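You operate a simulated robot arm through the tools that you are given. There is no shell and no other tool. Be economical: measure what you need, move in short steps, check, and stop when the job is done.

You run a simulated two-armed robot. Do the job below in one go: nothing can be reset, and whatever is moved stays where it is left.

## Task
Pick up the beige card with one hand, pass it to the other hand and put it on the pale green table top. Set down upright: beige card.

The check looks at the end state, three seconds after you hand in, the way a careful person would. Anything else that was tipped, shoved, dropped, spilled or broken makes it a failure.

## Robot
Two 7-joint arms with two-finger parallel grippers on one trunk, on a base that drives. Base frame: it is fixed to the floor where the robot stands at the start and does not move with it; the origin is under the middle of the robot, x ahead of it, y to its left, z up. Readings come in mm, rad, newtons and seconds.
The left shoulder is at the start at [22, 101, 1408], the right one opposite. With the tool pointing down near the work surface each hand reaches from about 200 to 500 mm from the robot's upright axis, wherever it stands, measured 20 degrees to its own side. Places, roughly: pale green table top [2100, -200, 800]. Payload 2.4 kg a hand.
The tool frame of a hand sits at the grasp point between the pads (the TCP): z along the fingers, y along the line on which they close. The tips reach 24 mm beyond it. Largest opening 68 mm; finger width 17, thickness 10; the body of the gripper, 40 by 70 mm, starts 41 mm behind the TCP.
Orientation is that of the tool frame in the base frame, as a unit quaternion [w, x, y, z]. With the fingers straight down and closing along the base's y, the tool's x points along the base's -x, its y along +y and its z along -z.

## Interface
- The arms move only by the tool move_arm. It takes "left_series", "right_series" or both (then of equal length, played together; a hand with none holds still); each is a list of rows, each a list of 7 numbers: the gripper command, from -1 (fully open) to 1 (shut), values between in proportion, then the shift along the base's x, y, z in m, then the turn, a rotation vector about the base's x, y, z in rad. In form: [[fingers, dx, dy, dz, ax, ay, az], ...]. A call has 1 to 12 rows; each row shifts and turns the commanded pose from where the row before left it. A row lasts 0.2 s, in which the tool goes at most 50 mm and 0.15 rad; a call with a longer step from one row to the next is refused whole, and so is a gripper value outside its range. Where a pose cannot be reached the arm comes as near as it can. A force on the tool above 40 N (or 10 N above the force at the start of the call, whichever is more), or a blocked arm, ends the call early, and 0.2 s more pass. Each finger travels about 72 mm/s and halts on what it meets, pressing with about 44 N; the grip force reading is that of the motor and also rises with nothing between the fingers. The clock runs only during rows and for 0.2 s after the last one: add rows that do not move to give the fingers time. The reply holds the time, the measured pose of the TCP, the force on the tool along the base axes, the opening and the grip force, in the units named above and with some noise, with the torque about the TCP (base axes, N m) and any sound that the robot's microphone picked up, and new pictures: "views" is both (left out), scene, wrist or none (wrist: the cameras of the hands that moved).
- Cameras (640 x 400 px; columns grow to the right, rows downward): "scene" is now at [103.7, 24.7, 1594]; the picture's right is [0.25, -0.97, 0.00], its down [-0.31, -0.08, -0.95] and it looks along [0.92, 0.24, -0.32] (base axes); focal length 214 px, centre (320, 200). "left" rides on the left gripper at [84, -11, -75] in its tool frame; the picture's right is [0.13, 0.99, 0.00], its down [-0.60, 0.08, -0.79] and it looks along [-0.79, 0.10, 0.61] (tool axes); focal length 251 px, centre (320, 200). "right" rides on the right gripper at [84, 11, -75] in its tool frame; the picture's right is [-0.13, 0.99, 0.00], its down [-0.60, -0.08, -0.79] and it looks along [-0.79, -0.10, 0.61] (tool axes); focal length 251 px, centre (320, 200). There is no depth. A picture from a camera that has moved, and an enlarged one, comes with that camera's place and axes in the base frame and with its lens.
- move_column(by): slides the trunk up (or, below 0, down) by that many mm; the arms and the scene camera ride with it, the base frame stays. It gives what a move gives, with no picture.
- base_move(legs): drives the robot by 1 to 6 legs, each [ahead, left, turn to the left] in mm, mm and rad, along the robot's own axes; the way and the turn of a leg run together, so that a leg with both is an arc; at most 1500 mm and 3.142 rad a leg. The arms and the cameras ride along, it lands a little off, and it stops where it bumps. It gives what a move gives, and a new picture of the scene camera.
- pan_tilt(pan, tilt): turns the head with the scene camera to pan (to the left, within 1.501 rad either way) and tilt (down, from -0.506 to 1.204), counted from straight ahead of the robot. It gives what a move gives, and a new picture of the scene camera.
- enlarge(camera, box): a new picture of the part [left, top, right, bottom] of that camera's present view, enlarged. It takes no simulated time.
- sign_off(): hands the job in; it is judged then, once.

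Work in short steps. Places have to be worked out from the pictures, the camera data and where the tool is seen: move nearer, look again, correct. Check each grasp and each placing, and mend what went wrong. You have 120 turns and 260 pictures in all, those below and enlarged ones among them. Open the grippers and draw the arms clear of the work before you hand the job in, unless the task says otherwise; then end with one line.

The tools are called after "Request:" as a command line: name --argument value ..., lists and objects as JSON in quotes. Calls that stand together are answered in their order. move_arm: Moves the arms, as the interface text tells. Its arguments: {"type":"object","properties":{"left_series":{"type":"array"},"right_series":{"type":"array"},"views":{"type":"string","enum":["both","scene","wrist","none"]}},"required":[]} The other tools are called the same way: move_column (by) slides the trunk up or down; base_move (legs) drives the base; pan_tilt (pan, tilt) turns the head that bears the scene camera; enlarge (camera, box) takes an enlarged picture of a part of a camera's view; sign_off () hands the job in.

At the start:

```text
time_s: 0.0
left_tcp_pos: [374.2, 209.4, 1479.9]
left_orientation: [0.0, 0.0, 1.0, -0.001]
left_ft_force: [-0.8, 0.1, 0.3]
left_wrist_torque: [0.01, 0.05, -0.01]
left_grip_width: 67.9
left_finger_force: 0.0
right_tcp_pos: [321.7, -56.0, 1551.7]
right_orientation: [0.001, 0.0, 1.0, 0.001]
right_ft_force: [-0.7, -0.5, 0.2]
right_wrist_torque: [0.02, 0.0, -0.01]
right_grip_width: 68.0
right_finger_force: 0.0
trunk travel left (down, up): [-621.0, 229.0]
robot x, y, heading: [1.3, 0.6, -0.002]
head pan, tilt: [0.253, 0.325]
```

scene: 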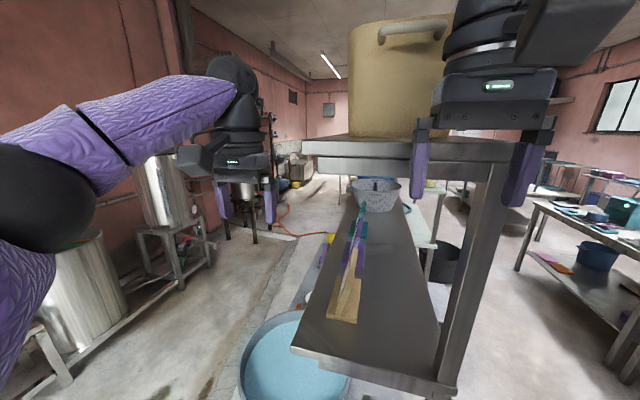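
right: 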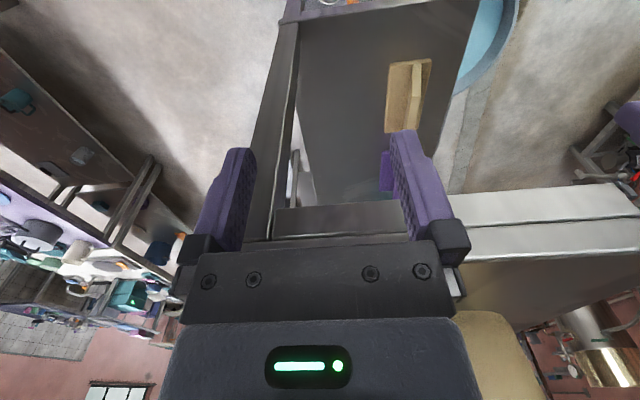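
left: 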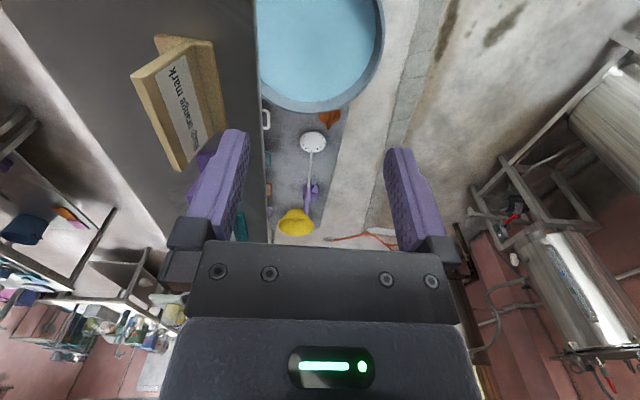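

The beige item on the near shelf looks like a standing sign card with a foot. I enlarge both views to see its shape.

Request:
enlarge --camera "scene" --box '[280, 160, 440, 340]'

Request:
enlarge --camera "left" --box '[100, 0, 300, 200]'

Request:
enlarge --camera "right" --box '[340, 30, 480, 200]'

```text
2.22 times, centred on (360, 250) of scene
camera zoom: at [103.7, 24.7, 1594.0], right [0.25, -0.97, 0.0], down [-0.31, -0.08, -0.95], along [0.92, 0.24, -0.32], focal length 477 px, centre (231, 89)
```

zoom: 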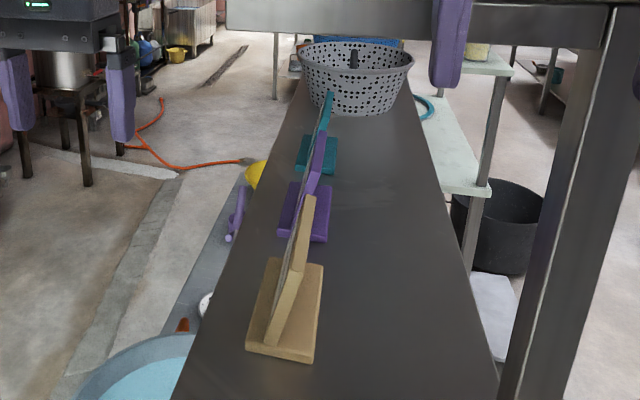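

```text
2.00 times, centred on (200, 100) of left
camera zoom: at [289.1, 198.1, 1553.5], right [-0.13, 0.99, 0.0], down [0.6, 0.08, 0.79], along [0.79, 0.1, -0.61], focal length 503 px, centre (560, 400)
```

zoom: 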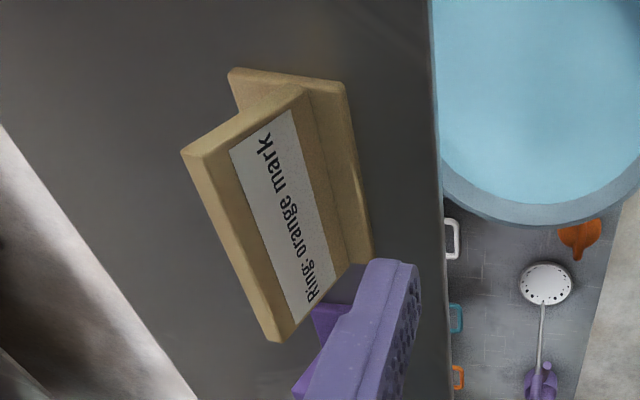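

```text
2.35 times, centred on (410, 115) of right
camera zoom: at [236.7, -45.9, 1625.4], right [0.13, 0.99, 0.0], down [0.6, -0.08, 0.79], along [0.79, -0.1, -0.61], focal length 592 px, centre (108, 400)
```

zoom: 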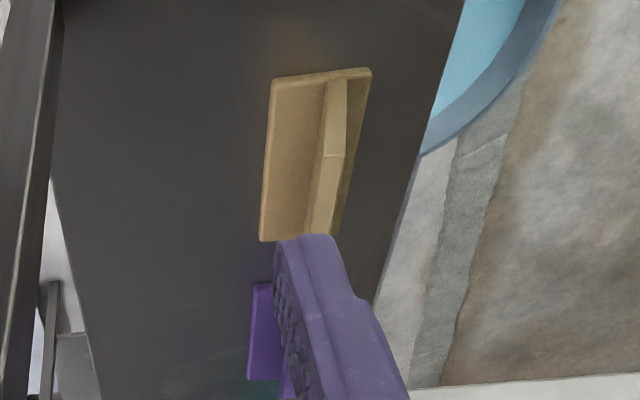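

The card stands around x 425–557, y 37–97 on a shelf at z≈1237, its plate about 85 mm tall and leaning. An upper shelf may hang over it, so I look around with the head before moving.

Request:
pan_tilt --pan 0.0 --tilt 0.5

Request:
pan_tilt --pan -0.9 --tilt 0.4

```text
time_s: 0.8
left_tcp_pos: [375.4, 209.5, 1478.8]
left_orientation: [0.0, -0.001, 1.0, 0.0]
left_ft_force: [-0.5, 0.0, -0.9]
left_wrist_torque: [-0.01, -0.01, -0.02]
left_grip_width: 68.0
left_finger_force: 0.1
right_tcp_pos: [320.9, -56.4, 1550.2]
right_orientation: [0.001, 0.0, 1.0, 0.001]
right_ft_force: [0.0, 0.2, 0.4]
right_wrist_torque: [-0.02, -0.03, 0.04]
right_grip_width: 68.0
right_finger_force: 0.0
trunk travel left (down, up): [-621.0, 229.0]
robot x, y, heading: [-1.6, 3.4, 0.001]
head pan, tilt: [0.0, 0.499]
camera scene: at [104.4, 1.4, 1577.8], right [0.0, -1.0, 0.0], down [-0.48, 0.0, -0.88], along [0.88, 0.0, -0.48], focal length 214 px, centre (320, 200)
```

scene: 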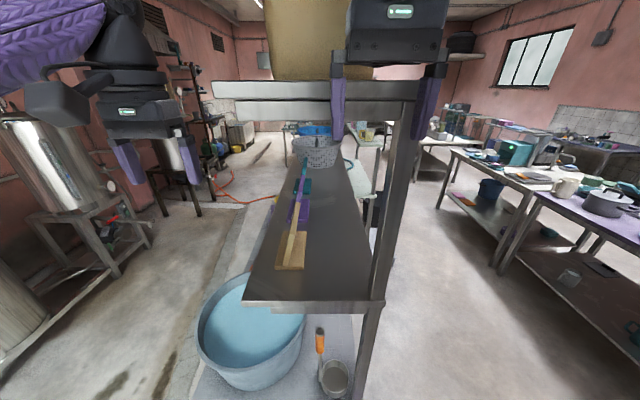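

```text
time_s: 2.0
left_tcp_pos: [374.5, 208.5, 1479.3]
left_orientation: [0.0, -0.001, 1.0, -0.001]
left_ft_force: [-0.4, 0.3, 0.1]
left_wrist_torque: [0.02, 0.01, 0.02]
left_grip_width: 68.2
left_finger_force: 0.1
right_tcp_pos: [321.1, -55.9, 1550.6]
right_orientation: [0.002, -0.001, 1.0, 0.0]
right_ft_force: [0.5, 0.3, 0.3]
right_wrist_torque: [0.01, 0.0, -0.04]
right_grip_width: 67.9
right_finger_force: 0.0
trunk travel left (down, up): [-621.0, 229.0]
robot x, y, heading: [0.8, -1.0, 0.0]
head pan, tilt: [-0.901, 0.4]
camera scene: at [71.0, -71.2, 1586.9], right [-0.78, -0.62, 0.0], down [-0.24, 0.3, -0.92], along [0.57, -0.72, -0.39], focal length 214 px, centre (320, 200)
```

scene: 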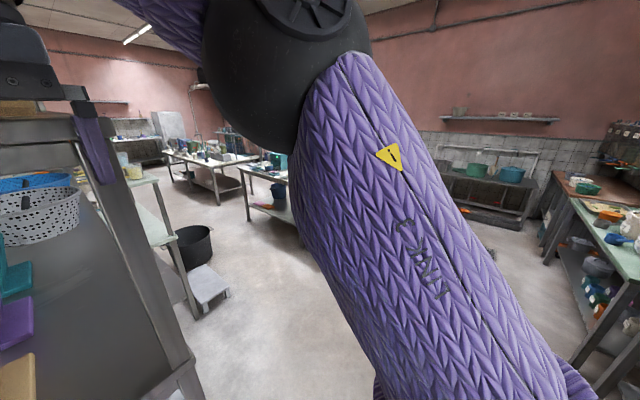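

The rack has a lower shelf (z≈1237) and an upper one (z≈1530+) over the same footprint. I will come in with the left hand tilted 45° from the front and grip the plate's near top corner. First the right hand moves aside and the left backs off and tilts.

Request:
move_arm --left_series '[[-1, -0.02, 0, -0.0, 0, -0.131, 0], [-1, -0.02, 0, -0.0, 0, -0.131, 0], [-1, -0.02, 0, -0.02, 0, -0.131, 0], [-1, -0.01, 0, -0.04, 0, -0.131, 0], [-1, 0, 0, -0.04, 0, -0.131, 0], [-1, 0, 0, -0.04, 0, -0.13, 0]]' --right_series '[[-1, -0.03, -0.02, 0, 0, 0, 0], [-1, -0.0, -0.04, 0, 0, 0, 0], [-1, 0, -0.04, 0, 0, 0, 0], [-1, 0, -0.04, 0, 0, 0, 0], [-1, 0, -0.02, 0, 0, 0, 0], [-1, 0, 0, 0, 0, 0, 0]]' --views "none"

Request:
pan_tilt --pan 0.1 --tilt 0.6

Request:
enlarge --camera "left" --box '[0, 0, 640, 400]'

```text
time_s: 3.4
left_tcp_pos: [319.4, 212.6, 1342.6]
left_orientation: [0.383, 0.0, 0.924, -0.002]
left_ft_force: [-0.2, 1.0, -0.4]
left_wrist_torque: [0.01, 0.01, -0.04]
left_grip_width: 68.0
left_finger_force: 0.0
left hand out of reach, approached as far as the arm can: row 6
right_tcp_pos: [291.8, -218.4, 1551.8]
right_orientation: [0.001, -0.001, 1.0, 0.001]
right_ft_force: [0.9, -0.3, -0.2]
right_wrist_torque: [-0.03, 0.01, 0.03]
right_grip_width: 68.0
right_finger_force: 0.0
trunk travel left (down, up): [-621.0, 229.0]
robot x, y, heading: [1.2, -0.9, 0.006]
head pan, tilt: [-0.901, 0.4]
```

```text
time_s: 4.6
left_tcp_pos: [318.8, 212.0, 1342.3]
left_orientation: [0.382, -0.001, 0.924, -0.001]
left_ft_force: [-0.1, -0.1, -0.4]
left_wrist_torque: [-0.01, 0.02, 0.01]
left_grip_width: 68.1
left_finger_force: 0.0
right_tcp_pos: [291.5, -217.8, 1551.4]
right_orientation: [0.0, 0.0, 1.0, 0.001]
right_ft_force: [-0.2, 1.0, -0.3]
right_wrist_torque: [0.07, 0.0, 0.01]
right_grip_width: 67.9
right_finger_force: 0.1
trunk travel left (down, up): [-621.0, 229.0]
robot x, y, heading: [-0.1, -0.1, 0.001]
head pan, tilt: [0.099, 0.6]
camera scene: at [101.2, 9.9, 1568.7], right [0.1, -1.0, 0.0], down [-0.56, -0.06, -0.83], along [0.82, 0.08, -0.56], focal length 214 px, centre (320, 200)
```

scene: 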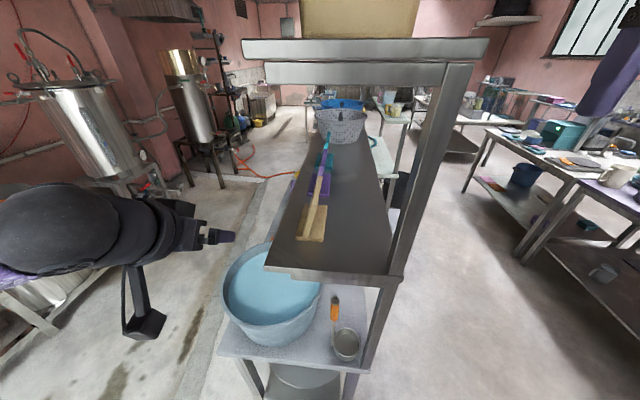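

```text
1.00 times, centred on (320, 200) of left (not enlarged: the box is as wide or as high as the picture)
camera zoom: at [205.0, 201.3, 1335.5], right [-0.09, 0.99, -0.09], down [-0.13, 0.08, 0.99], along [0.99, 0.1, 0.12], focal length 251 px, centre (320, 200)
```

zoom: 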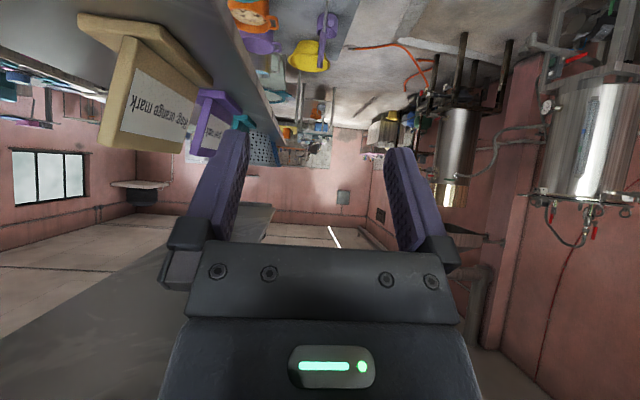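

The tilted pose works. The wrist camera now views the card from the side, so I enlarge it.

Request:
enlarge --camera "left" --box '[60, 0, 260, 170]'

Request:
enlarge --camera "scene" --box '[260, 130, 400, 280]'

```text
2.35 times, centred on (160, 85) of left
camera zoom: at [205.0, 201.3, 1335.5], right [-0.09, 0.99, -0.09], down [-0.13, 0.08, 0.99], along [0.99, 0.1, 0.12], focal length 592 px, centre (696, 471)
```

zoom: 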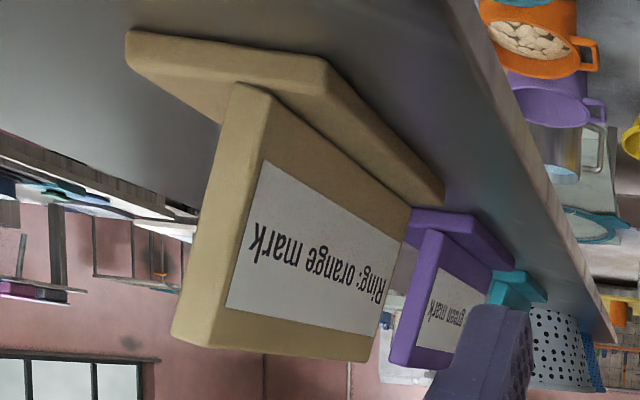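

```text
2.67 times, centred on (330, 205) of scene
camera zoom: at [101.2, 9.9, 1568.7], right [0.1, -1.0, 0.0], down [-0.56, -0.06, -0.83], along [0.82, 0.08, -0.56], focal length 572 px, centre (293, 187)
```

zoom: 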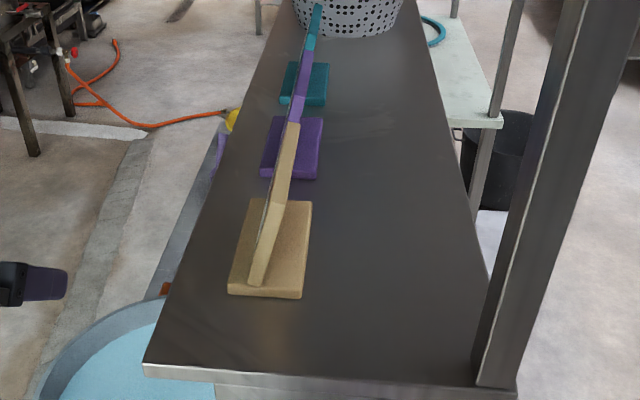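

The plate's near edge runs from (421, 70, 1255) at the bottom to (423, 50, 1334) at the top, a lean of about 14° with roughly no yaw. I move the left hand in front of it and roll it to match the lean.

Request:
move_arm --left_series '[[-1, 0.01, -0.04, 0, 0.0, 0, 0], [-1, 0.01, -0.04, 0, 0.083, 0, 0], [-1, 0.01, -0.04, -0.006, 0.083, 0, 0], [-1, 0.0, -0.04, -0.006, 0.082, 0, 0], [-1, 0, 0, 0, 0, 0, 0]]' --views "both"

```text
time_s: 5.8
left_tcp_pos: [349.5, 52.6, 1329.9]
left_orientation: [0.38, 0.046, 0.917, 0.115]
left_ft_force: [0.0, 1.2, -0.7]
left_wrist_torque: [-0.02, -0.02, -0.04]
left_grip_width: 67.9
left_finger_force: 0.1
right_tcp_pos: [292.0, -217.0, 1552.1]
right_orientation: [0.001, 0.0, 1.0, 0.001]
right_ft_force: [-0.6, -0.6, 0.5]
right_wrist_torque: [0.0, 0.01, -0.01]
right_grip_width: 68.0
right_finger_force: 0.1
trunk travel left (down, up): [-621.0, 229.0]
robot x, y, heading: [0.9, -4.9, 0.0]
head pan, tilt: [0.099, 0.6]
camera scene: at [101.3, 10.9, 1568.7], right [0.1, -0.99, 0.0], down [-0.56, -0.06, -0.82], along [0.82, 0.08, -0.57], focal length 214 px, centre (320, 200)
camera left: at [235.1, 43.3, 1320.8], right [-0.09, 0.98, 0.15], down [-0.13, -0.17, 0.98], along [0.99, 0.07, 0.15], focal length 251 px, centre (320, 200)
```

scene: 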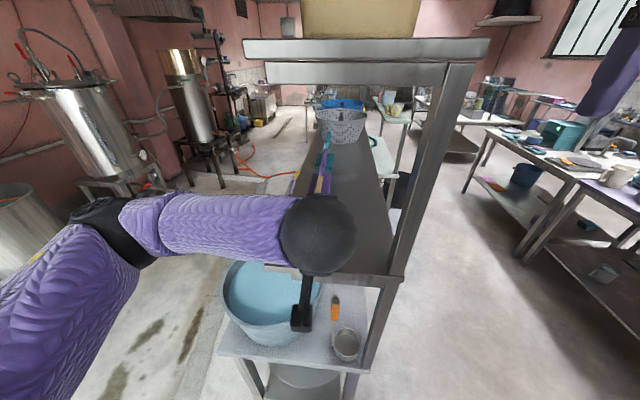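
left: 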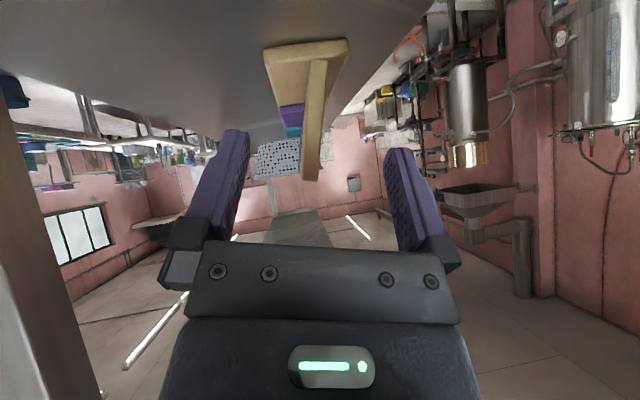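

The plate lines up between the fingers, with its top at about (422, 52, 1332). I advance to the corner at (440, 57, 1312).

Request:
move_arm --left_series '[[-1, 0.03, 0.002, -0.003, 0, 0, 0], [-1, 0.03, 0.002, -0.006, 0, 0, 0], [-1, 0.03, 0.001, -0.009, 0, 0, 0], [-1, 0, 0, 0, 0, 0, 0]]' --views "both"

```text
time_s: 6.8
left_tcp_pos: [439.2, 56.2, 1310.8]
left_orientation: [0.38, 0.047, 0.917, 0.114]
left_ft_force: [1.2, -0.6, 0.7]
left_wrist_torque: [0.01, 0.02, 0.02]
left_grip_width: 68.0
left_finger_force: 0.0
right_tcp_pos: [290.6, -218.5, 1551.7]
right_orientation: [0.001, 0.001, 1.0, 0.0]
right_ft_force: [-0.5, -0.2, 0.8]
right_wrist_torque: [-0.02, 0.02, 0.02]
right_grip_width: 68.0
right_finger_force: 0.0
trunk travel left (down, up): [-621.0, 229.0]
robot x, y, heading: [2.6, -0.0, -0.004]
head pan, tilt: [0.099, 0.6]
camera scene: at [100.9, 9.8, 1568.7], right [0.1, -1.0, 0.0], down [-0.56, -0.06, -0.83], along [0.82, 0.08, -0.56], focal length 214 px, centre (320, 200)
camera left: at [325.4, 47.6, 1301.8], right [-0.09, 0.98, 0.15], down [-0.13, -0.16, 0.98], along [0.99, 0.07, 0.15], focal length 251 px, centre (320, 200)
```

scene: 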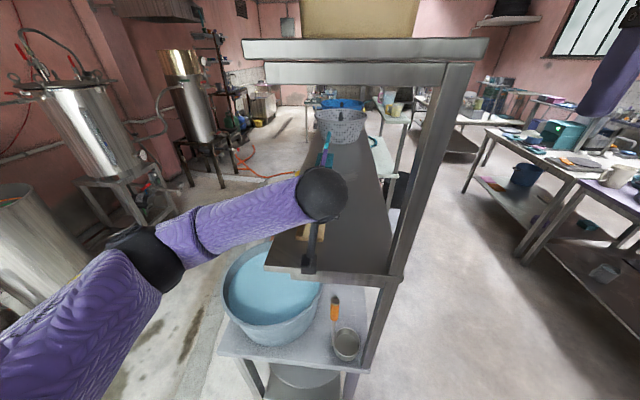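
left: 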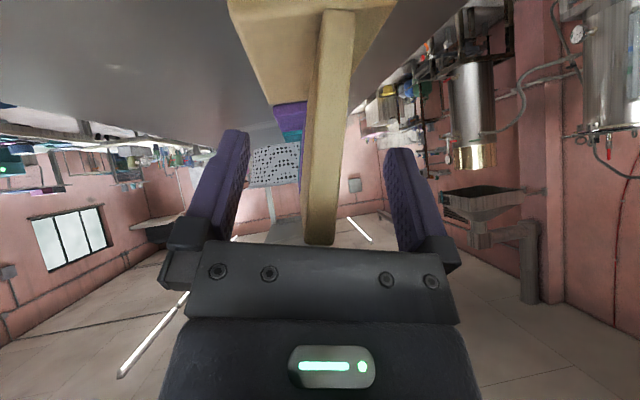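

The corner is centred between the pads, so I close the left fingers.

Request:
move_arm --left_series '[[-0.4, 0, 0, 0, 0, 0, 0], [0.2, 0, 0, 0, 0, 0, 0], [1, 0, 0, 0, 0, 0, 0], [1, 0, 0, 0, 0, 0, 0], [1, 0, 0, 0, 0, 0, 0]]' --views "wrist"

```text
time_s: 8.0
left_tcp_pos: [440.0, 56.4, 1311.4]
left_orientation: [0.38, 0.046, 0.917, 0.115]
left_ft_force: [-0.6, 1.1, -0.8]
left_wrist_torque: [0.0, 0.05, -0.01]
left_grip_width: 11.5
left_finger_force: 32.5
right_tcp_pos: [291.0, -218.4, 1552.5]
right_orientation: [0.0, -0.001, 1.0, 0.001]
right_ft_force: [-0.9, 0.8, 0.0]
right_wrist_torque: [0.01, 0.02, 0.01]
right_grip_width: 67.8
right_finger_force: 0.0
trunk travel left (down, up): [-621.0, 229.0]
robot x, y, heading: [1.3, -2.4, 0.003]
head pan, tilt: [0.099, 0.6]
camera left: at [325.5, 47.7, 1301.9], right [-0.09, 0.98, 0.15], down [-0.13, -0.16, 0.98], along [0.99, 0.07, 0.15], focal length 251 px, centre (320, 200)
```

left: 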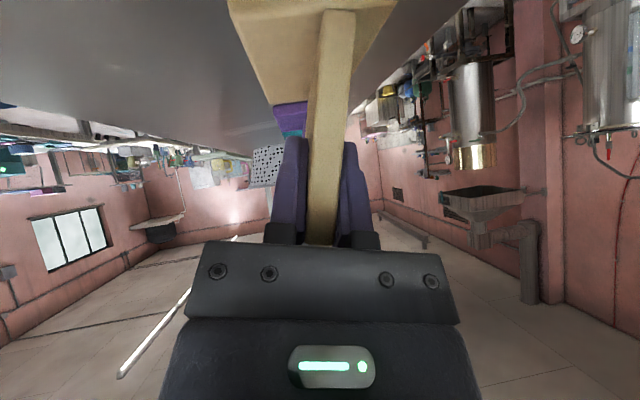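

Gripped at 11.5 mm width with 32 N. I lift slightly and check the weight and for any slip.

Request:
move_arm --left_series '[[1, 0, 0, 0.008, 0, 0, 0], [1, 0, 0, 0.012, 0, 0, 0], [1, 0, 0, 0.01, 0, 0, 0], [1, 0, 0, 0, 0, 0, 0]]' --views "both"

```text
time_s: 9.0
left_tcp_pos: [438.4, 57.4, 1341.4]
left_orientation: [0.38, 0.046, 0.917, 0.114]
left_ft_force: [0.3, -0.6, -0.6]
left_wrist_torque: [-0.01, 0.0, 0.0]
left_grip_width: 11.5
left_finger_force: 32.0
right_tcp_pos: [291.5, -217.3, 1551.6]
right_orientation: [0.001, 0.0, 1.0, 0.001]
right_ft_force: [-0.1, -0.3, -0.9]
right_wrist_torque: [0.02, 0.02, 0.0]
right_grip_width: 67.8
right_finger_force: 0.1
trunk travel left (down, up): [-621.0, 229.0]
robot x, y, heading: [0.8, -0.7, 0.0]
head pan, tilt: [0.099, 0.6]
camera scene: at [101.4, 9.9, 1568.7], right [0.1, -1.0, 0.0], down [-0.56, -0.06, -0.82], along [0.82, 0.08, -0.57], focal length 214 px, centre (320, 200)
camera left: at [325.0, 48.1, 1332.4], right [-0.09, 0.98, 0.15], down [-0.13, -0.16, 0.98], along [0.99, 0.07, 0.15], focal length 251 px, centre (320, 200)
```

scene: 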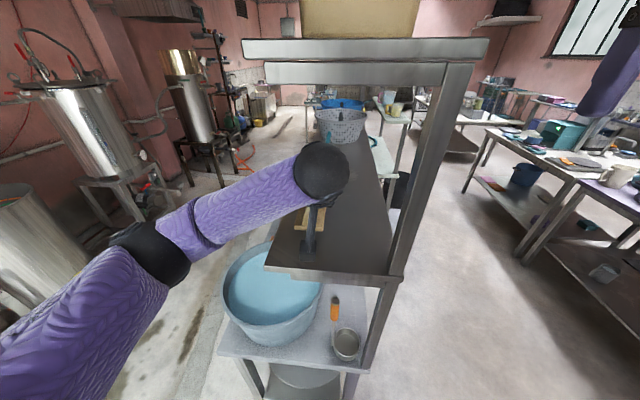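
left: 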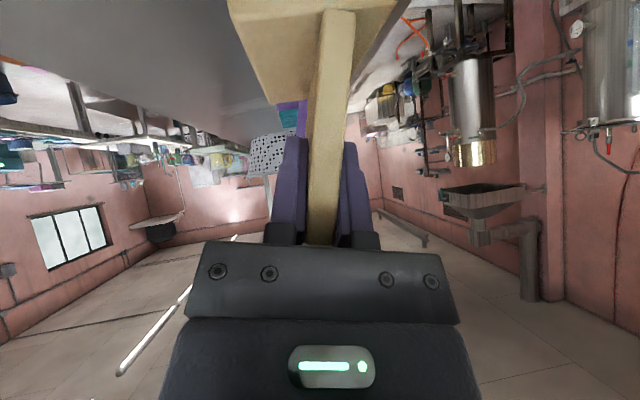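

The card moves with the hand and is very light. I back the base off 400 mm to bring it clear of the rack.

Request:
base_move --legs '[[-400, 0, 0]]'

```text
time_s: 10.9
left_tcp_pos: [179.0, 58.1, 1343.1]
left_orientation: [0.381, 0.047, 0.916, 0.114]
left_ft_force: [-1.3, -0.2, 0.1]
left_wrist_torque: [-0.01, -0.01, -0.02]
left_grip_width: 11.2
left_finger_force: 32.4
right_tcp_pos: [32.2, -216.9, 1553.0]
right_orientation: [0.003, 0.0, 1.0, 0.002]
right_ft_force: [-1.7, 0.2, -0.1]
right_wrist_torque: [0.02, -0.06, 0.01]
right_grip_width: 68.1
right_finger_force: 0.0
trunk travel left (down, up): [-621.0, 229.0]
robot x, y, heading: [-249.5, -1.5, 0.001]
head pan, tilt: [0.099, 0.6]
stopped in leg 1: the robot was blocked; the commanded pose is now the measured one
camera scene: at [-159.4, 10.3, 1569.1], right [0.1, -0.99, 0.0], down [-0.56, -0.06, -0.83], along [0.82, 0.08, -0.56], focal length 214 px, centre (320, 200)
```

scene: 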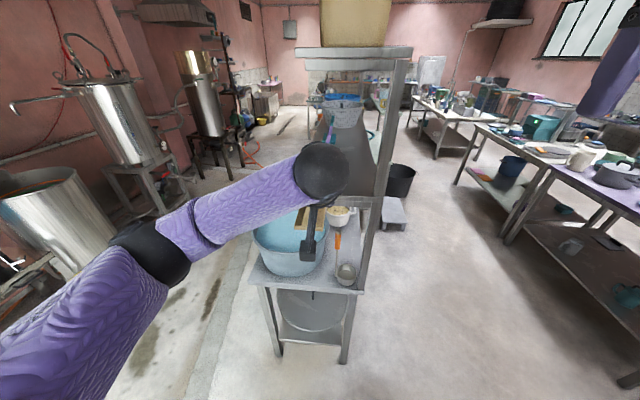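

The base bumped something behind after 250 mm, but the card is already clear of the rack. I nudge the base forward 30 mm, then turn the left hand −90° about the vertical so the card's free end points at the right hand.

Request:
base_move --legs '[[30, 0, 0]]'

Request:
move_arm --left_series '[[1, -0.007, 0.004, 0, 0, 0, -0.143], [1, -0.007, 0.004, 0, 0, 0, -0.143], [1, -0.007, 0.004, 0, 0, 0, -0.143], [1, -0.007, 0.004, 0, 0, 0, -0.143], [1, -0.007, 0.004, 0, 0, 0, -0.143], [1, -0.007, 0.004, 0, 0, 0, -0.143], [1, -0.007, 0.004, 0, 0, 0, -0.143], [1, -0.007, 0.004, 0, 0, 0, -0.143], [1, -0.007, 0.004, 0, 0, 0, -0.143], [1, -0.007, 0.004, 0, 0, 0, -0.143], [1, -0.007, 0.004, 0, 0, 0, -0.143], [1, 0, 0, 0, 0, 0, 0]]' --views "both"

```text
time_s: 11.7
left_tcp_pos: [215.2, 57.4, 1341.8]
left_orientation: [0.379, 0.046, 0.917, 0.114]
left_ft_force: [-0.3, -0.2, -0.3]
left_wrist_torque: [0.01, 0.02, 0.0]
left_grip_width: 11.4
left_finger_force: 32.7
right_tcp_pos: [67.9, -216.9, 1551.2]
right_orientation: [0.0, 0.0, 1.0, 0.002]
right_ft_force: [0.2, -0.4, -0.3]
right_wrist_torque: [-0.01, 0.02, 0.02]
right_grip_width: 67.7
right_finger_force: 0.1
trunk travel left (down, up): [-621.0, 229.0]
robot x, y, heading: [-227.3, 1.5, 0.0]
head pan, tilt: [0.099, 0.6]
camera scene: at [-122.2, 10.2, 1568.6], right [0.1, -0.99, 0.0], down [-0.56, -0.06, -0.82], along [0.82, 0.08, -0.57], focal length 214 px, centre (320, 200)
```

scene: 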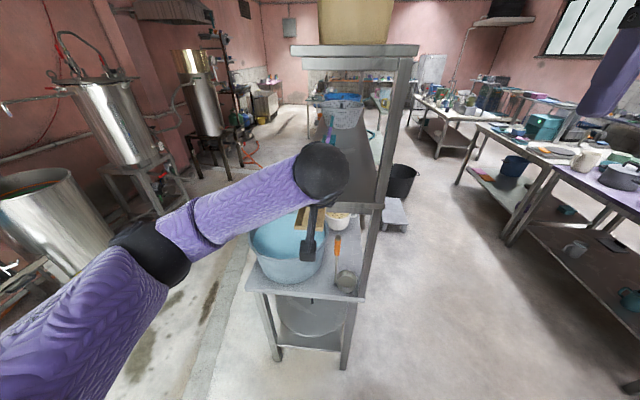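

```text
time_s: 14.3
left_tcp_pos: [136.6, 102.6, 1341.6]
left_orientation: [0.348, 0.682, 0.615, -0.188]
left_ft_force: [-1.0, -0.2, -0.8]
left_wrist_torque: [0.04, -0.01, 0.03]
left_grip_width: 11.7
left_finger_force: 32.4
right_tcp_pos: [66.2, -217.4, 1551.2]
right_orientation: [0.001, -0.001, 1.0, 0.001]
right_ft_force: [0.1, 0.2, -0.7]
right_wrist_torque: [0.02, 0.01, 0.03]
right_grip_width: 68.2
right_finger_force: 0.0
trunk travel left (down, up): [-621.0, 229.0]
robot x, y, heading: [-222.2, -2.2, -0.001]
head pan, tilt: [0.099, 0.6]
camera scene: at [-123.6, 10.2, 1568.7], right [0.1, -0.99, 0.0], down [-0.56, -0.06, -0.82], along [0.82, 0.08, -0.57], focal length 214 px, centre (320, 200)
camera left: at [126.5, 214.7, 1331.7], right [0.98, 0.09, 0.15], down [-0.16, 0.13, 0.98], along [0.07, -0.99, 0.15], focal length 251 px, centre (320, 200)
```

scene: 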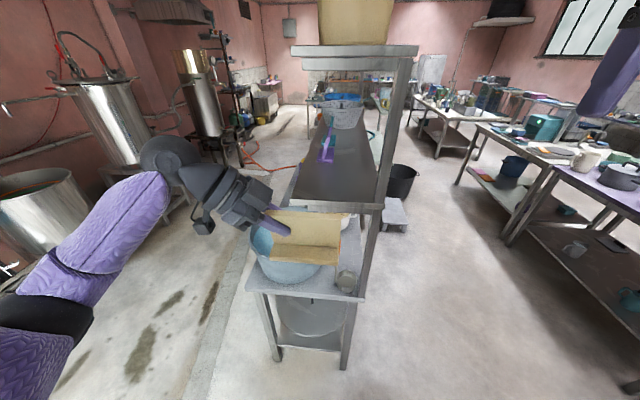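
left: 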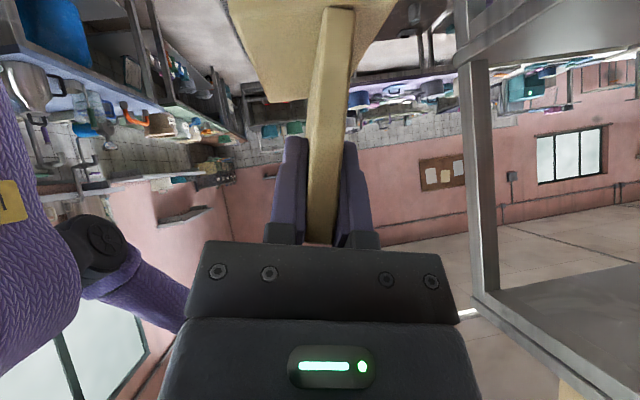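

The card is level, free end around y≈−5, with the left TCP at (137, 103, 1342). I bring the right hand to the mirrored 45° pose, pointing +y, in two calls.

Request:
move_arm --right_series '[[-1, 0.005, 0, -0.01, 0, -0.131, 0], [-1, 0.005, 0, -0.01, 0, -0.131, 0], [-1, 0.005, 0, -0.01, 0, -0.131, 0], [-1, 0.005, 0, -0.01, 0, -0.131, 0], [-1, 0.005, 0, -0.01, 0, -0.131, 0], [-1, 0.005, 0, -0.01, 0, -0.13, 0], [-1, 0.005, 0, -0.01, 0, 0, 0.143], [-1, 0.005, 0, -0.01, 0, 0, 0.143], [-1, 0.005, 0, -0.01, 0, 0, 0.143], [-1, 0.005, 0, -0.01, 0, 0, 0.143], [-1, 0.005, 0, -0.01, 0, 0, 0.143], [-1, 0.005, 0, -0.01, 0, 0, 0.143]]' --views "none"

Request:
move_arm --right_series '[[-1, 0, 0.02, -0.002, 0, 0, 0.143], [-1, 0, 0.02, -0.002, 0, 0, 0.143], [-1, 0, 0.02, -0.002, 0, 0, 0.143], [-1, 0, 0.02, -0.002, 0, 0, 0.143], [-1, 0, 0.02, -0.002, 0, 0, 0.141], [-1, 0, 0.02, 0, 0, -0.124, 0], [-1, 0, 0.02, 0, 0, -0.124, 0], [-1, 0, 0, 0, 0, 0, 0]]' --views "both"

```text
time_s: 16.9
left_tcp_pos: [136.2, 99.8, 1341.4]
left_orientation: [0.349, 0.682, 0.615, -0.188]
left_ft_force: [0.3, -0.8, 0.4]
left_wrist_torque: [0.03, 0.0, 0.01]
left_grip_width: 11.5
left_finger_force: 32.3
right_tcp_pos: [75.5, -206.4, 1456.4]
right_orientation: [0.344, -0.368, 0.848, 0.161]
right_ft_force: [-0.9, 0.2, -0.1]
right_wrist_torque: [0.03, -0.04, -0.02]
right_grip_width: 68.1
right_finger_force: 0.0
right hand out of reach, approached as far as the arm can: row 11, 12
trunk travel left (down, up): [-621.0, 229.0]
robot x, y, heading: [-224.4, 1.3, 0.004]
head pan, tilt: [0.099, 0.6]
```

```text
time_s: 18.7
left_tcp_pos: [138.7, 101.2, 1340.2]
left_orientation: [0.349, 0.681, 0.615, -0.188]
left_ft_force: [0.1, 0.2, -0.4]
left_wrist_torque: [0.03, 0.01, -0.01]
left_grip_width: 11.3
left_finger_force: 31.8
right_tcp_pos: [6.8, -26.4, 1461.6]
right_orientation: [-0.348, 0.682, -0.614, -0.189]
right_ft_force: [0.2, 0.9, -0.4]
right_wrist_torque: [0.0, -0.02, -0.01]
right_grip_width: 68.1
right_finger_force: 0.1
right hand out of reach, approached as far as the arm can: row 1, 2, 3, 4, 5, 6, 7
trunk travel left (down, up): [-621.0, 229.0]
robot x, y, heading: [-225.9, 0.6, 0.001]
head pan, tilt: [0.099, 0.6]
camera scene: at [-123.4, 10.1, 1568.7], right [0.1, -0.99, 0.0], down [-0.56, -0.06, -0.82], along [0.82, 0.08, -0.57], focal length 214 px, centre (320, 200)
camera right: at [-2.7, -139.1, 1452.9], right [-0.98, 0.09, -0.15], down [-0.17, -0.13, 0.98], along [0.07, 0.99, 0.15], focal length 251 px, centre (320, 200)
```

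scene: 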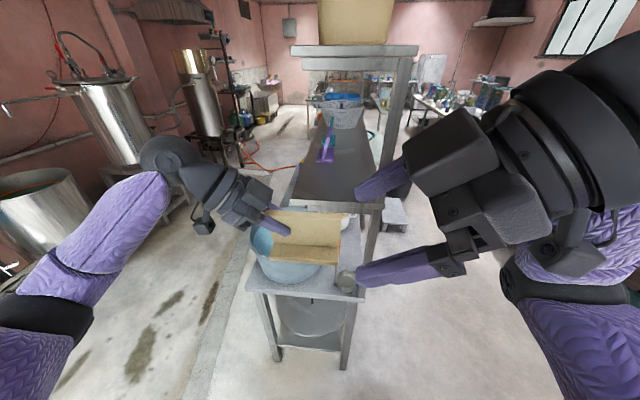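
right: 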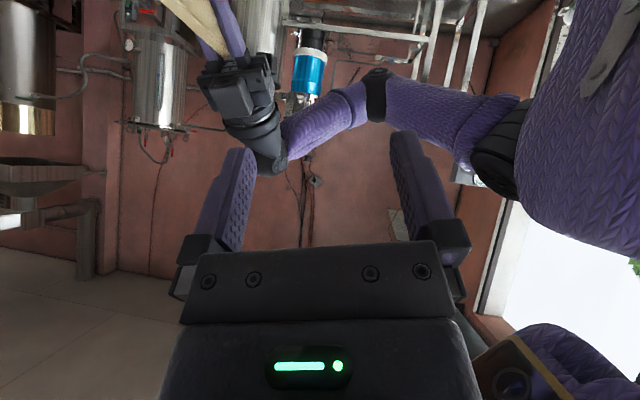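

The right hand has the mirrored orientation but sits off its commanded place, at (7, −26, 1462). I make one small step to see how the command is tracked.

Request:
move_arm --right_series '[[-1, 0.0, -0.01, -0.01, 0, 0, 0], [-1, 0, 0, 0, 0, 0, 0]]' --views "none"

```text
time_s: 19.3
left_tcp_pos: [136.8, 102.8, 1340.8]
left_orientation: [0.348, 0.682, 0.615, -0.189]
left_ft_force: [0.6, 0.2, -1.2]
left_wrist_torque: [0.08, 0.03, 0.0]
left_grip_width: 11.7
left_finger_force: 31.6
right_tcp_pos: [3.7, -34.0, 1452.5]
right_orientation: [-0.348, 0.681, -0.616, -0.188]
right_ft_force: [-0.3, 0.0, 0.0]
right_wrist_torque: [0.01, -0.03, 0.02]
right_grip_width: 68.1
right_finger_force: 0.1
right hand out of reach, approached as far as the arm can: row 1
trunk travel left (down, up): [-621.0, 229.0]
robot x, y, heading: [-228.5, -0.9, 0.003]
head pan, tilt: [0.099, 0.6]
```

It steps from the reached pose. I move it outward and down toward the pre-grasp at (123, −60, 1396).

Request:
move_arm --right_series '[[-1, 0.03, -0.01, 0, 0, 0, 0], [-1, 0.03, -0.01, -0.01, 0, 0, 0], [-1, 0.03, -0.006, -0.02, 0, 0, 0], [-1, 0.03, 0, -0.026, 0, 0, 0], [-1, 0, 0, 0, 0, 0, 0]]' --views "both"

```text
time_s: 20.5
left_tcp_pos: [137.8, 102.5, 1342.6]
left_orientation: [0.349, 0.681, 0.615, -0.189]
left_ft_force: [0.2, -0.5, -0.8]
left_wrist_torque: [0.0, -0.01, -0.01]
left_grip_width: 11.5
left_finger_force: 32.1
right_tcp_pos: [-3.0, -41.1, 1435.7]
right_orientation: [-0.349, 0.682, -0.615, -0.189]
right_ft_force: [-0.3, 0.7, 0.4]
right_wrist_torque: [-0.02, 0.0, -0.01]
right_grip_width: 67.8
right_finger_force: 0.1
right hand out of reach, approached as far as the arm can: row 1, 2, 3, 4
trunk travel left (down, up): [-621.0, 229.0]
robot x, y, heading: [-225.2, 1.0, 0.0]
head pan, tilt: [0.099, 0.6]
camera scene: at [-123.3, 10.7, 1568.7], right [0.1, -0.99, 0.0], down [-0.56, -0.06, -0.82], along [0.82, 0.08, -0.57], focal length 214 px, centre (320, 200)
camera right: at [-12.3, -153.1, 1426.8], right [-0.98, 0.09, -0.15], down [-0.16, -0.13, 0.98], along [0.07, 0.99, 0.15], focal length 251 px, centre (320, 200)
```

scene: 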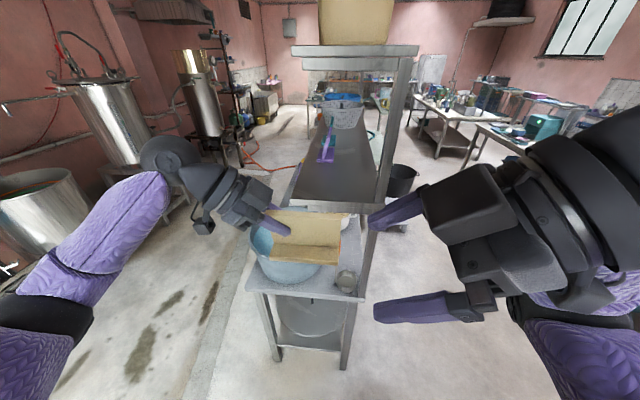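
right: 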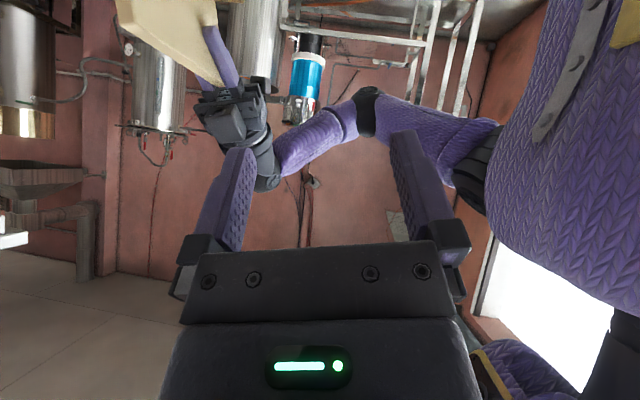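

The right arm seems to be at a joint limit in this posture. I undo the lean and yaw, then go to the mirror image of the place where the left hand made its turn.

Request:
move_arm --right_series '[[-1, 0, -0.01, 0, 0, 0.124, 0], [-1, 0, -0.01, 0, 0, 0.124, 0], [-1, 0.01, -0.02, 0, 0, 0, -0.143], [-1, 0.01, -0.02, 0, 0, 0, -0.143], [-1, 0.01, -0.02, 0, 0, 0, -0.143], [-1, 0.01, -0.02, 0, 0, 0, -0.143], [-1, 0.01, -0.02, 0, 0, 0, -0.143], [-1, 0.01, -0.01, 0, 0, 0, -0.143], [-1, 0.01, 0, 0, 0, 0, -0.143], [-1, 0.01, 0, 0, 0, 0, -0.143], [-1, 0.01, 0, 0, 0, 0, -0.143], [-1, 0.01, 0, 0, 0, 0, -0.143]]' --views "none"

Request:
move_arm --right_series '[[-1, 0.02, 0, -0.015, 0, 0, -0.141], [-1, 0.02, 0, -0.015, 0, 0, 0], [-1, 0.02, 0, -0.015, 0, 0, 0], [-1, 0, 0, 0, 0, 0, 0]]' --views "scene"

```text
time_s: 23.1
left_tcp_pos: [137.8, 101.2, 1341.6]
left_orientation: [0.349, 0.681, 0.615, -0.188]
left_ft_force: [0.7, -1.0, -0.2]
left_wrist_torque: [0.03, -0.03, 0.0]
left_grip_width: 11.8
left_finger_force: 32.4
right_tcp_pos: [96.9, -172.4, 1434.8]
right_orientation: [0.383, -0.064, 0.921, 0.027]
right_ft_force: [-0.4, -0.2, -0.2]
right_wrist_torque: [-0.01, -0.02, 0.05]
right_grip_width: 68.1
right_finger_force: 0.0
trunk travel left (down, up): [-621.0, 229.0]
robot x, y, heading: [-224.8, 1.6, -0.004]
head pan, tilt: [0.099, 0.6]
```

```text
time_s: 24.1
left_tcp_pos: [136.0, 102.3, 1340.9]
left_orientation: [0.349, 0.682, 0.615, -0.188]
left_ft_force: [0.4, 0.2, -0.3]
left_wrist_torque: [0.07, 0.01, 0.05]
left_grip_width: 11.4
left_finger_force: 32.7
right_tcp_pos: [156.6, -170.6, 1391.5]
right_orientation: [0.383, 0.0, 0.924, 0.001]
right_ft_force: [1.0, -0.9, -0.1]
right_wrist_torque: [0.03, 0.01, 0.02]
right_grip_width: 67.8
right_finger_force: 0.0
trunk travel left (down, up): [-621.0, 229.0]
robot x, y, heading: [-222.7, 1.2, 0.001]
head pan, tilt: [0.099, 0.6]
camera scene: at [-123.8, 10.1, 1568.7], right [0.1, -0.99, 0.0], down [-0.56, -0.06, -0.83], along [0.82, 0.08, -0.56], focal length 214 px, centre (320, 200)
```

scene: 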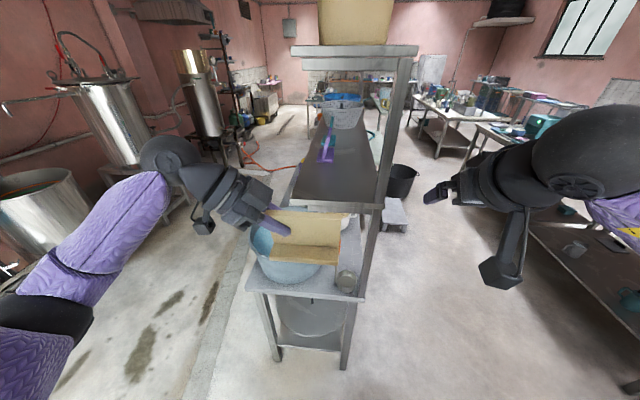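

Reachable again. I lower it further and apply the lean roll, then yaw +90° at this lower, further-out spot.

Request:
move_arm --right_series '[[-1, 0.02, 0.01, -0.015, -0.124, 0, 0], [-1, 0.02, 0.01, -0.015, -0.124, 0, 0], [-1, 0.0, 0.0, -0.01, 0, 0, 0], [-1, -0.005, 0.004, 0, 0, 0, 0.143], [-1, -0.005, 0.004, 0, 0, 0, 0.143], [-1, -0.005, 0.004, 0, 0, 0, 0.143], [-1, -0.005, 0.004, 0, 0, 0, 0.143], [-1, -0.005, 0.004, 0, 0, 0, 0.143], [-1, -0.005, 0.004, 0, 0, 0, 0.143]]' --views "none"

Request:
move_arm --right_series '[[-1, -0.005, 0.005, 0, 0, 0, 0.143], [-1, -0.005, 0.005, 0, 0, 0, 0.143], [-1, -0.005, 0.005, 0, 0, 0, 0.143], [-1, -0.005, 0.005, 0, 0, 0, 0.143], [-1, -0.005, 0.005, 0, 0, 0, 0.141], [-1, 0, 0, 0, 0, 0, 0]]' --views "both"

```text
time_s: 26.1
left_tcp_pos: [137.6, 103.4, 1341.3]
left_orientation: [0.348, 0.682, 0.615, -0.187]
left_ft_force: [-0.3, 0.5, -0.9]
left_wrist_torque: [0.04, -0.02, 0.02]
left_grip_width: 11.3
left_finger_force: 32.1
right_tcp_pos: [166.8, -117.4, 1352.6]
right_orientation: [0.392, -0.428, 0.813, 0.05]
right_ft_force: [0.4, 0.3, -0.3]
right_wrist_torque: [0.01, -0.01, -0.07]
right_grip_width: 68.0
right_finger_force: 0.0
right hand out of reach, approached as far as the arm can: row 9
trunk travel left (down, up): [-621.0, 229.0]
robot x, y, heading: [-223.2, -0.8, 0.003]
head pan, tilt: [0.099, 0.6]
```

```text
time_s: 27.5
left_tcp_pos: [136.9, 102.4, 1341.9]
left_orientation: [0.349, 0.681, 0.616, -0.188]
left_ft_force: [0.1, 0.7, -0.8]
left_wrist_torque: [0.03, 0.0, 0.01]
left_grip_width: 11.6
left_finger_force: 32.3
right_tcp_pos: [137.0, -94.8, 1345.5]
right_orientation: [0.387, -0.493, 0.776, 0.066]
right_ft_force: [-0.4, 0.5, -0.1]
right_wrist_torque: [-0.01, 0.02, -0.04]
right_grip_width: 68.1
right_finger_force: 0.0
right hand out of reach, approached as far as the arm can: row 1, 2, 3, 4, 5
trunk travel left (down, up): [-621.0, 229.0]
robot x, y, heading: [-224.2, 2.1, -0.001]
head pan, tilt: [0.099, 0.6]
camera scene: at [-123.8, 10.4, 1568.7], right [0.1, -0.99, 0.0], down [-0.56, -0.06, -0.83], along [0.82, 0.08, -0.56], focal length 214 px, centre (320, 200)
camera right: at [70.0, -186.4, 1337.5], right [-0.78, 0.59, -0.19], down [-0.23, 0.01, 0.97], along [0.58, 0.8, 0.13], focal length 251 px, centre (320, 200)
```

scene: 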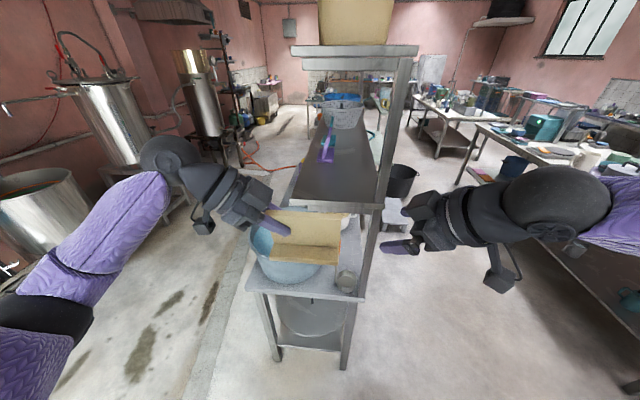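
right: 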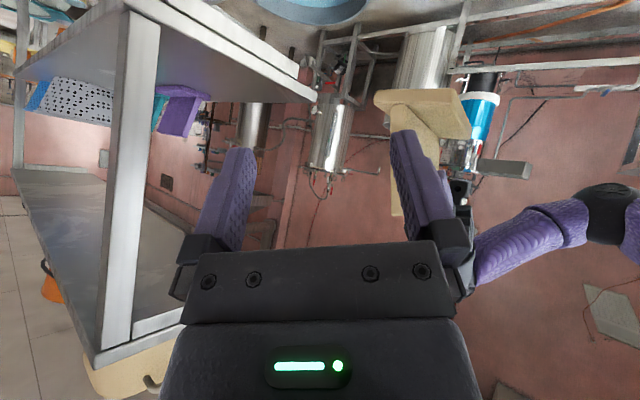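

The right hand stalls at about 42° yaw. Instead I turn the left hand a further −0.72 rad so the card's free end swings toward the robot and the right needs less yaw.

Request:
move_arm --left_series '[[1, 0, 0, 0, 0, 0, -0.12], [1, 0, 0, 0, 0, 0, -0.12], [1, 0, 0, 0, 0, 0, -0.12], [1, 0, 0, 0, 0, 0, -0.12], [1, 0, 0, 0, 0, 0, -0.12], [1, 0, 0, 0, 0, 0, -0.12], [1, 0, 0, 0, 0, 0, 0]]' --views "scene"

```text
time_s: 29.1
left_tcp_pos: [137.8, 100.4, 1340.2]
left_orientation: [0.259, 0.855, 0.334, -0.299]
left_ft_force: [-1.3, -0.8, -0.9]
left_wrist_torque: [0.03, -0.02, 0.02]
left_grip_width: 11.3
left_finger_force: 32.0
right_tcp_pos: [138.0, -95.4, 1344.6]
right_orientation: [0.387, -0.493, 0.776, 0.065]
right_ft_force: [0.3, 0.0, 0.6]
right_wrist_torque: [-0.02, 0.03, -0.03]
right_grip_width: 68.2
right_finger_force: 0.2
trunk travel left (down, up): [-621.0, 229.0]
robot x, y, heading: [-228.2, -1.9, 0.004]
head pan, tilt: [0.099, 0.6]
camera scene: at [-123.5, 10.3, 1568.7], right [0.1, -0.99, 0.0], down [-0.56, -0.06, -0.82], along [0.82, 0.08, -0.57], focal length 214 px, centre (320, 200)
```

scene: 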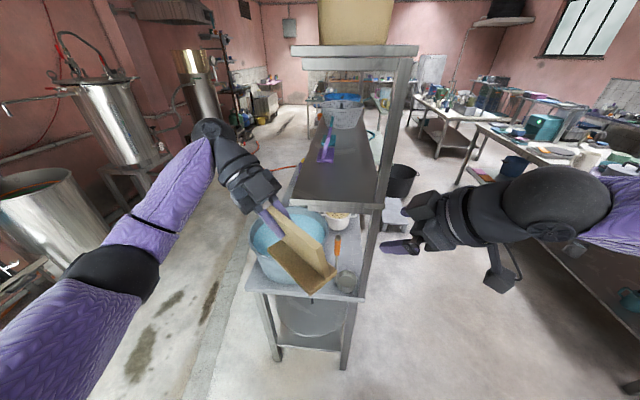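

The left turned cleanly and the card axis now points along (−0.66, −0.75). The right hand needs about 0.19 rad less yaw, so I rotate it back and move it toward the pre-grasp at (32, −19, 1343).

Request:
move_arm --right_series '[[-1, 0, 0, 0, 0, 0, -0.094], [-1, 0, 0, 0, 0, 0, -0.094], [-1, -0.035, 0.02, 0, 0, 0, 0], [-1, -0.035, 0.028, 0, 0, 0, 0], [-1, -0.035, 0.028, 0, 0, 0, 0], [-1, 0, 0, 0, 0, 0, 0]]' --views "both"

```text
time_s: 30.5
left_tcp_pos: [138.5, 101.5, 1341.0]
left_orientation: [0.26, 0.855, 0.335, -0.299]
left_ft_force: [0.5, -0.5, 0.1]
left_wrist_torque: [0.03, -0.02, 0.01]
left_grip_width: 11.4
left_finger_force: 32.6
right_tcp_pos: [57.0, -5.4, 1356.8]
right_orientation: [0.392, -0.418, 0.819, 0.029]
right_ft_force: [-0.2, -0.7, 0.1]
right_wrist_torque: [0.01, -0.02, 0.0]
right_grip_width: 67.9
right_finger_force: 0.0
right hand out of reach, approached as far as the arm can: row 4, 5
trunk travel left (down, up): [-621.0, 229.0]
robot x, y, heading: [-225.1, 0.8, 0.001]
head pan, tilt: [0.099, 0.6]
camera scene: at [-123.3, 9.3, 1568.7], right [0.1, -1.0, 0.0], down [-0.56, -0.06, -0.82], along [0.82, 0.08, -0.57], focal length 214 px, centre (320, 200)
camera right: at [-26.0, -83.4, 1347.9], right [-0.66, 0.73, -0.19], down [-0.23, 0.05, 0.97], along [0.72, 0.68, 0.13], focal length 251 px, centre (320, 200)
```

scene: 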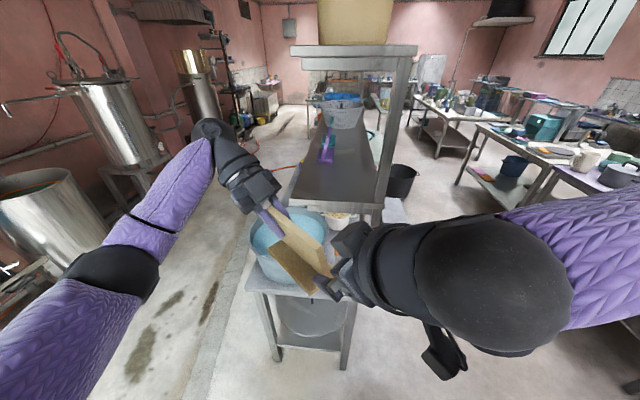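
right: 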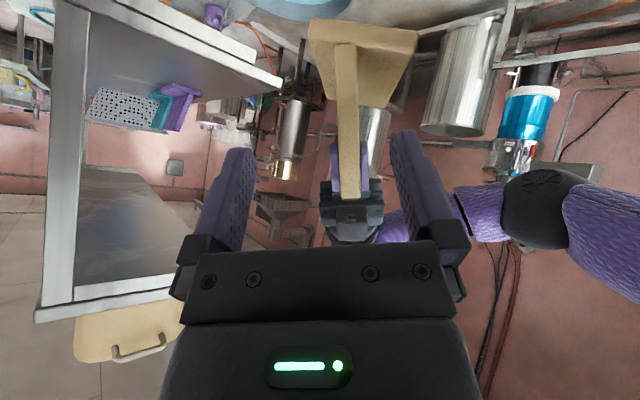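

The card edge sits nearly centred ahead of the right fingers, about 25 mm beyond the TCP and 8 mm to one side. I move to (73, 26, 1341).

Request:
move_arm --right_series '[[-1, -0.004, 0.008, -0.004, 0, 0, 0], [-1, 0.004, 0.008, -0.006, 0, 0, 0], [-1, 0.016, 0.015, -0.006, 0, 0, 0], [-1, 0, 0, 0, 0, 0, 0]]' --views "both"

```text
time_s: 31.5
left_tcp_pos: [135.5, 101.5, 1341.1]
left_orientation: [0.259, 0.855, 0.334, -0.3]
left_ft_force: [-0.1, 0.3, -0.9]
left_wrist_torque: [-0.02, -0.01, 0.0]
left_grip_width: 11.6
left_finger_force: 32.5
right_tcp_pos: [73.5, 24.7, 1340.2]
right_orientation: [0.392, -0.418, 0.819, 0.03]
right_ft_force: [0.3, -0.8, 0.3]
right_wrist_torque: [0.02, -0.01, 0.0]
right_grip_width: 68.1
right_finger_force: 0.0
trunk travel left (down, up): [-621.0, 229.0]
robot x, y, heading: [-225.9, 1.3, 0.0]
head pan, tilt: [0.099, 0.6]
camera scene: at [-123.8, 9.9, 1568.7], right [0.1, -0.99, 0.0], down [-0.56, -0.06, -0.83], along [0.82, 0.08, -0.56], focal length 214 px, centre (320, 200)
camera right: at [-9.2, -52.2, 1331.2], right [-0.66, 0.73, -0.19], down [-0.23, 0.05, 0.97], along [0.72, 0.68, 0.13], focal length 251 px, centre (320, 200)
```

scene: 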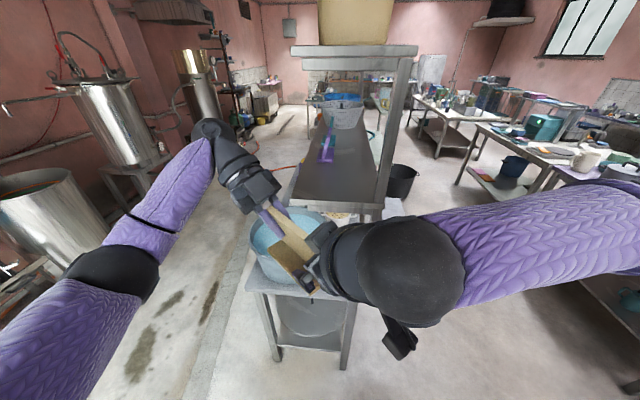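
right: 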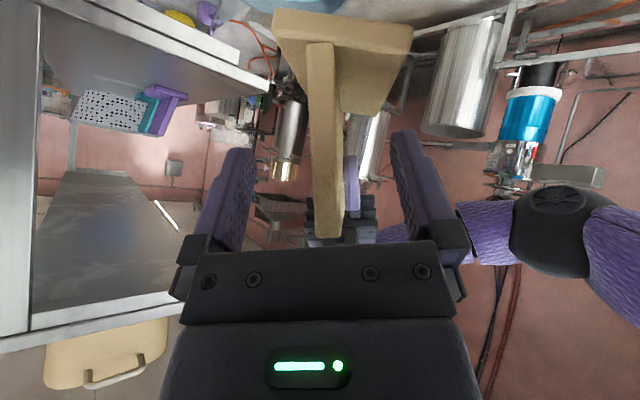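

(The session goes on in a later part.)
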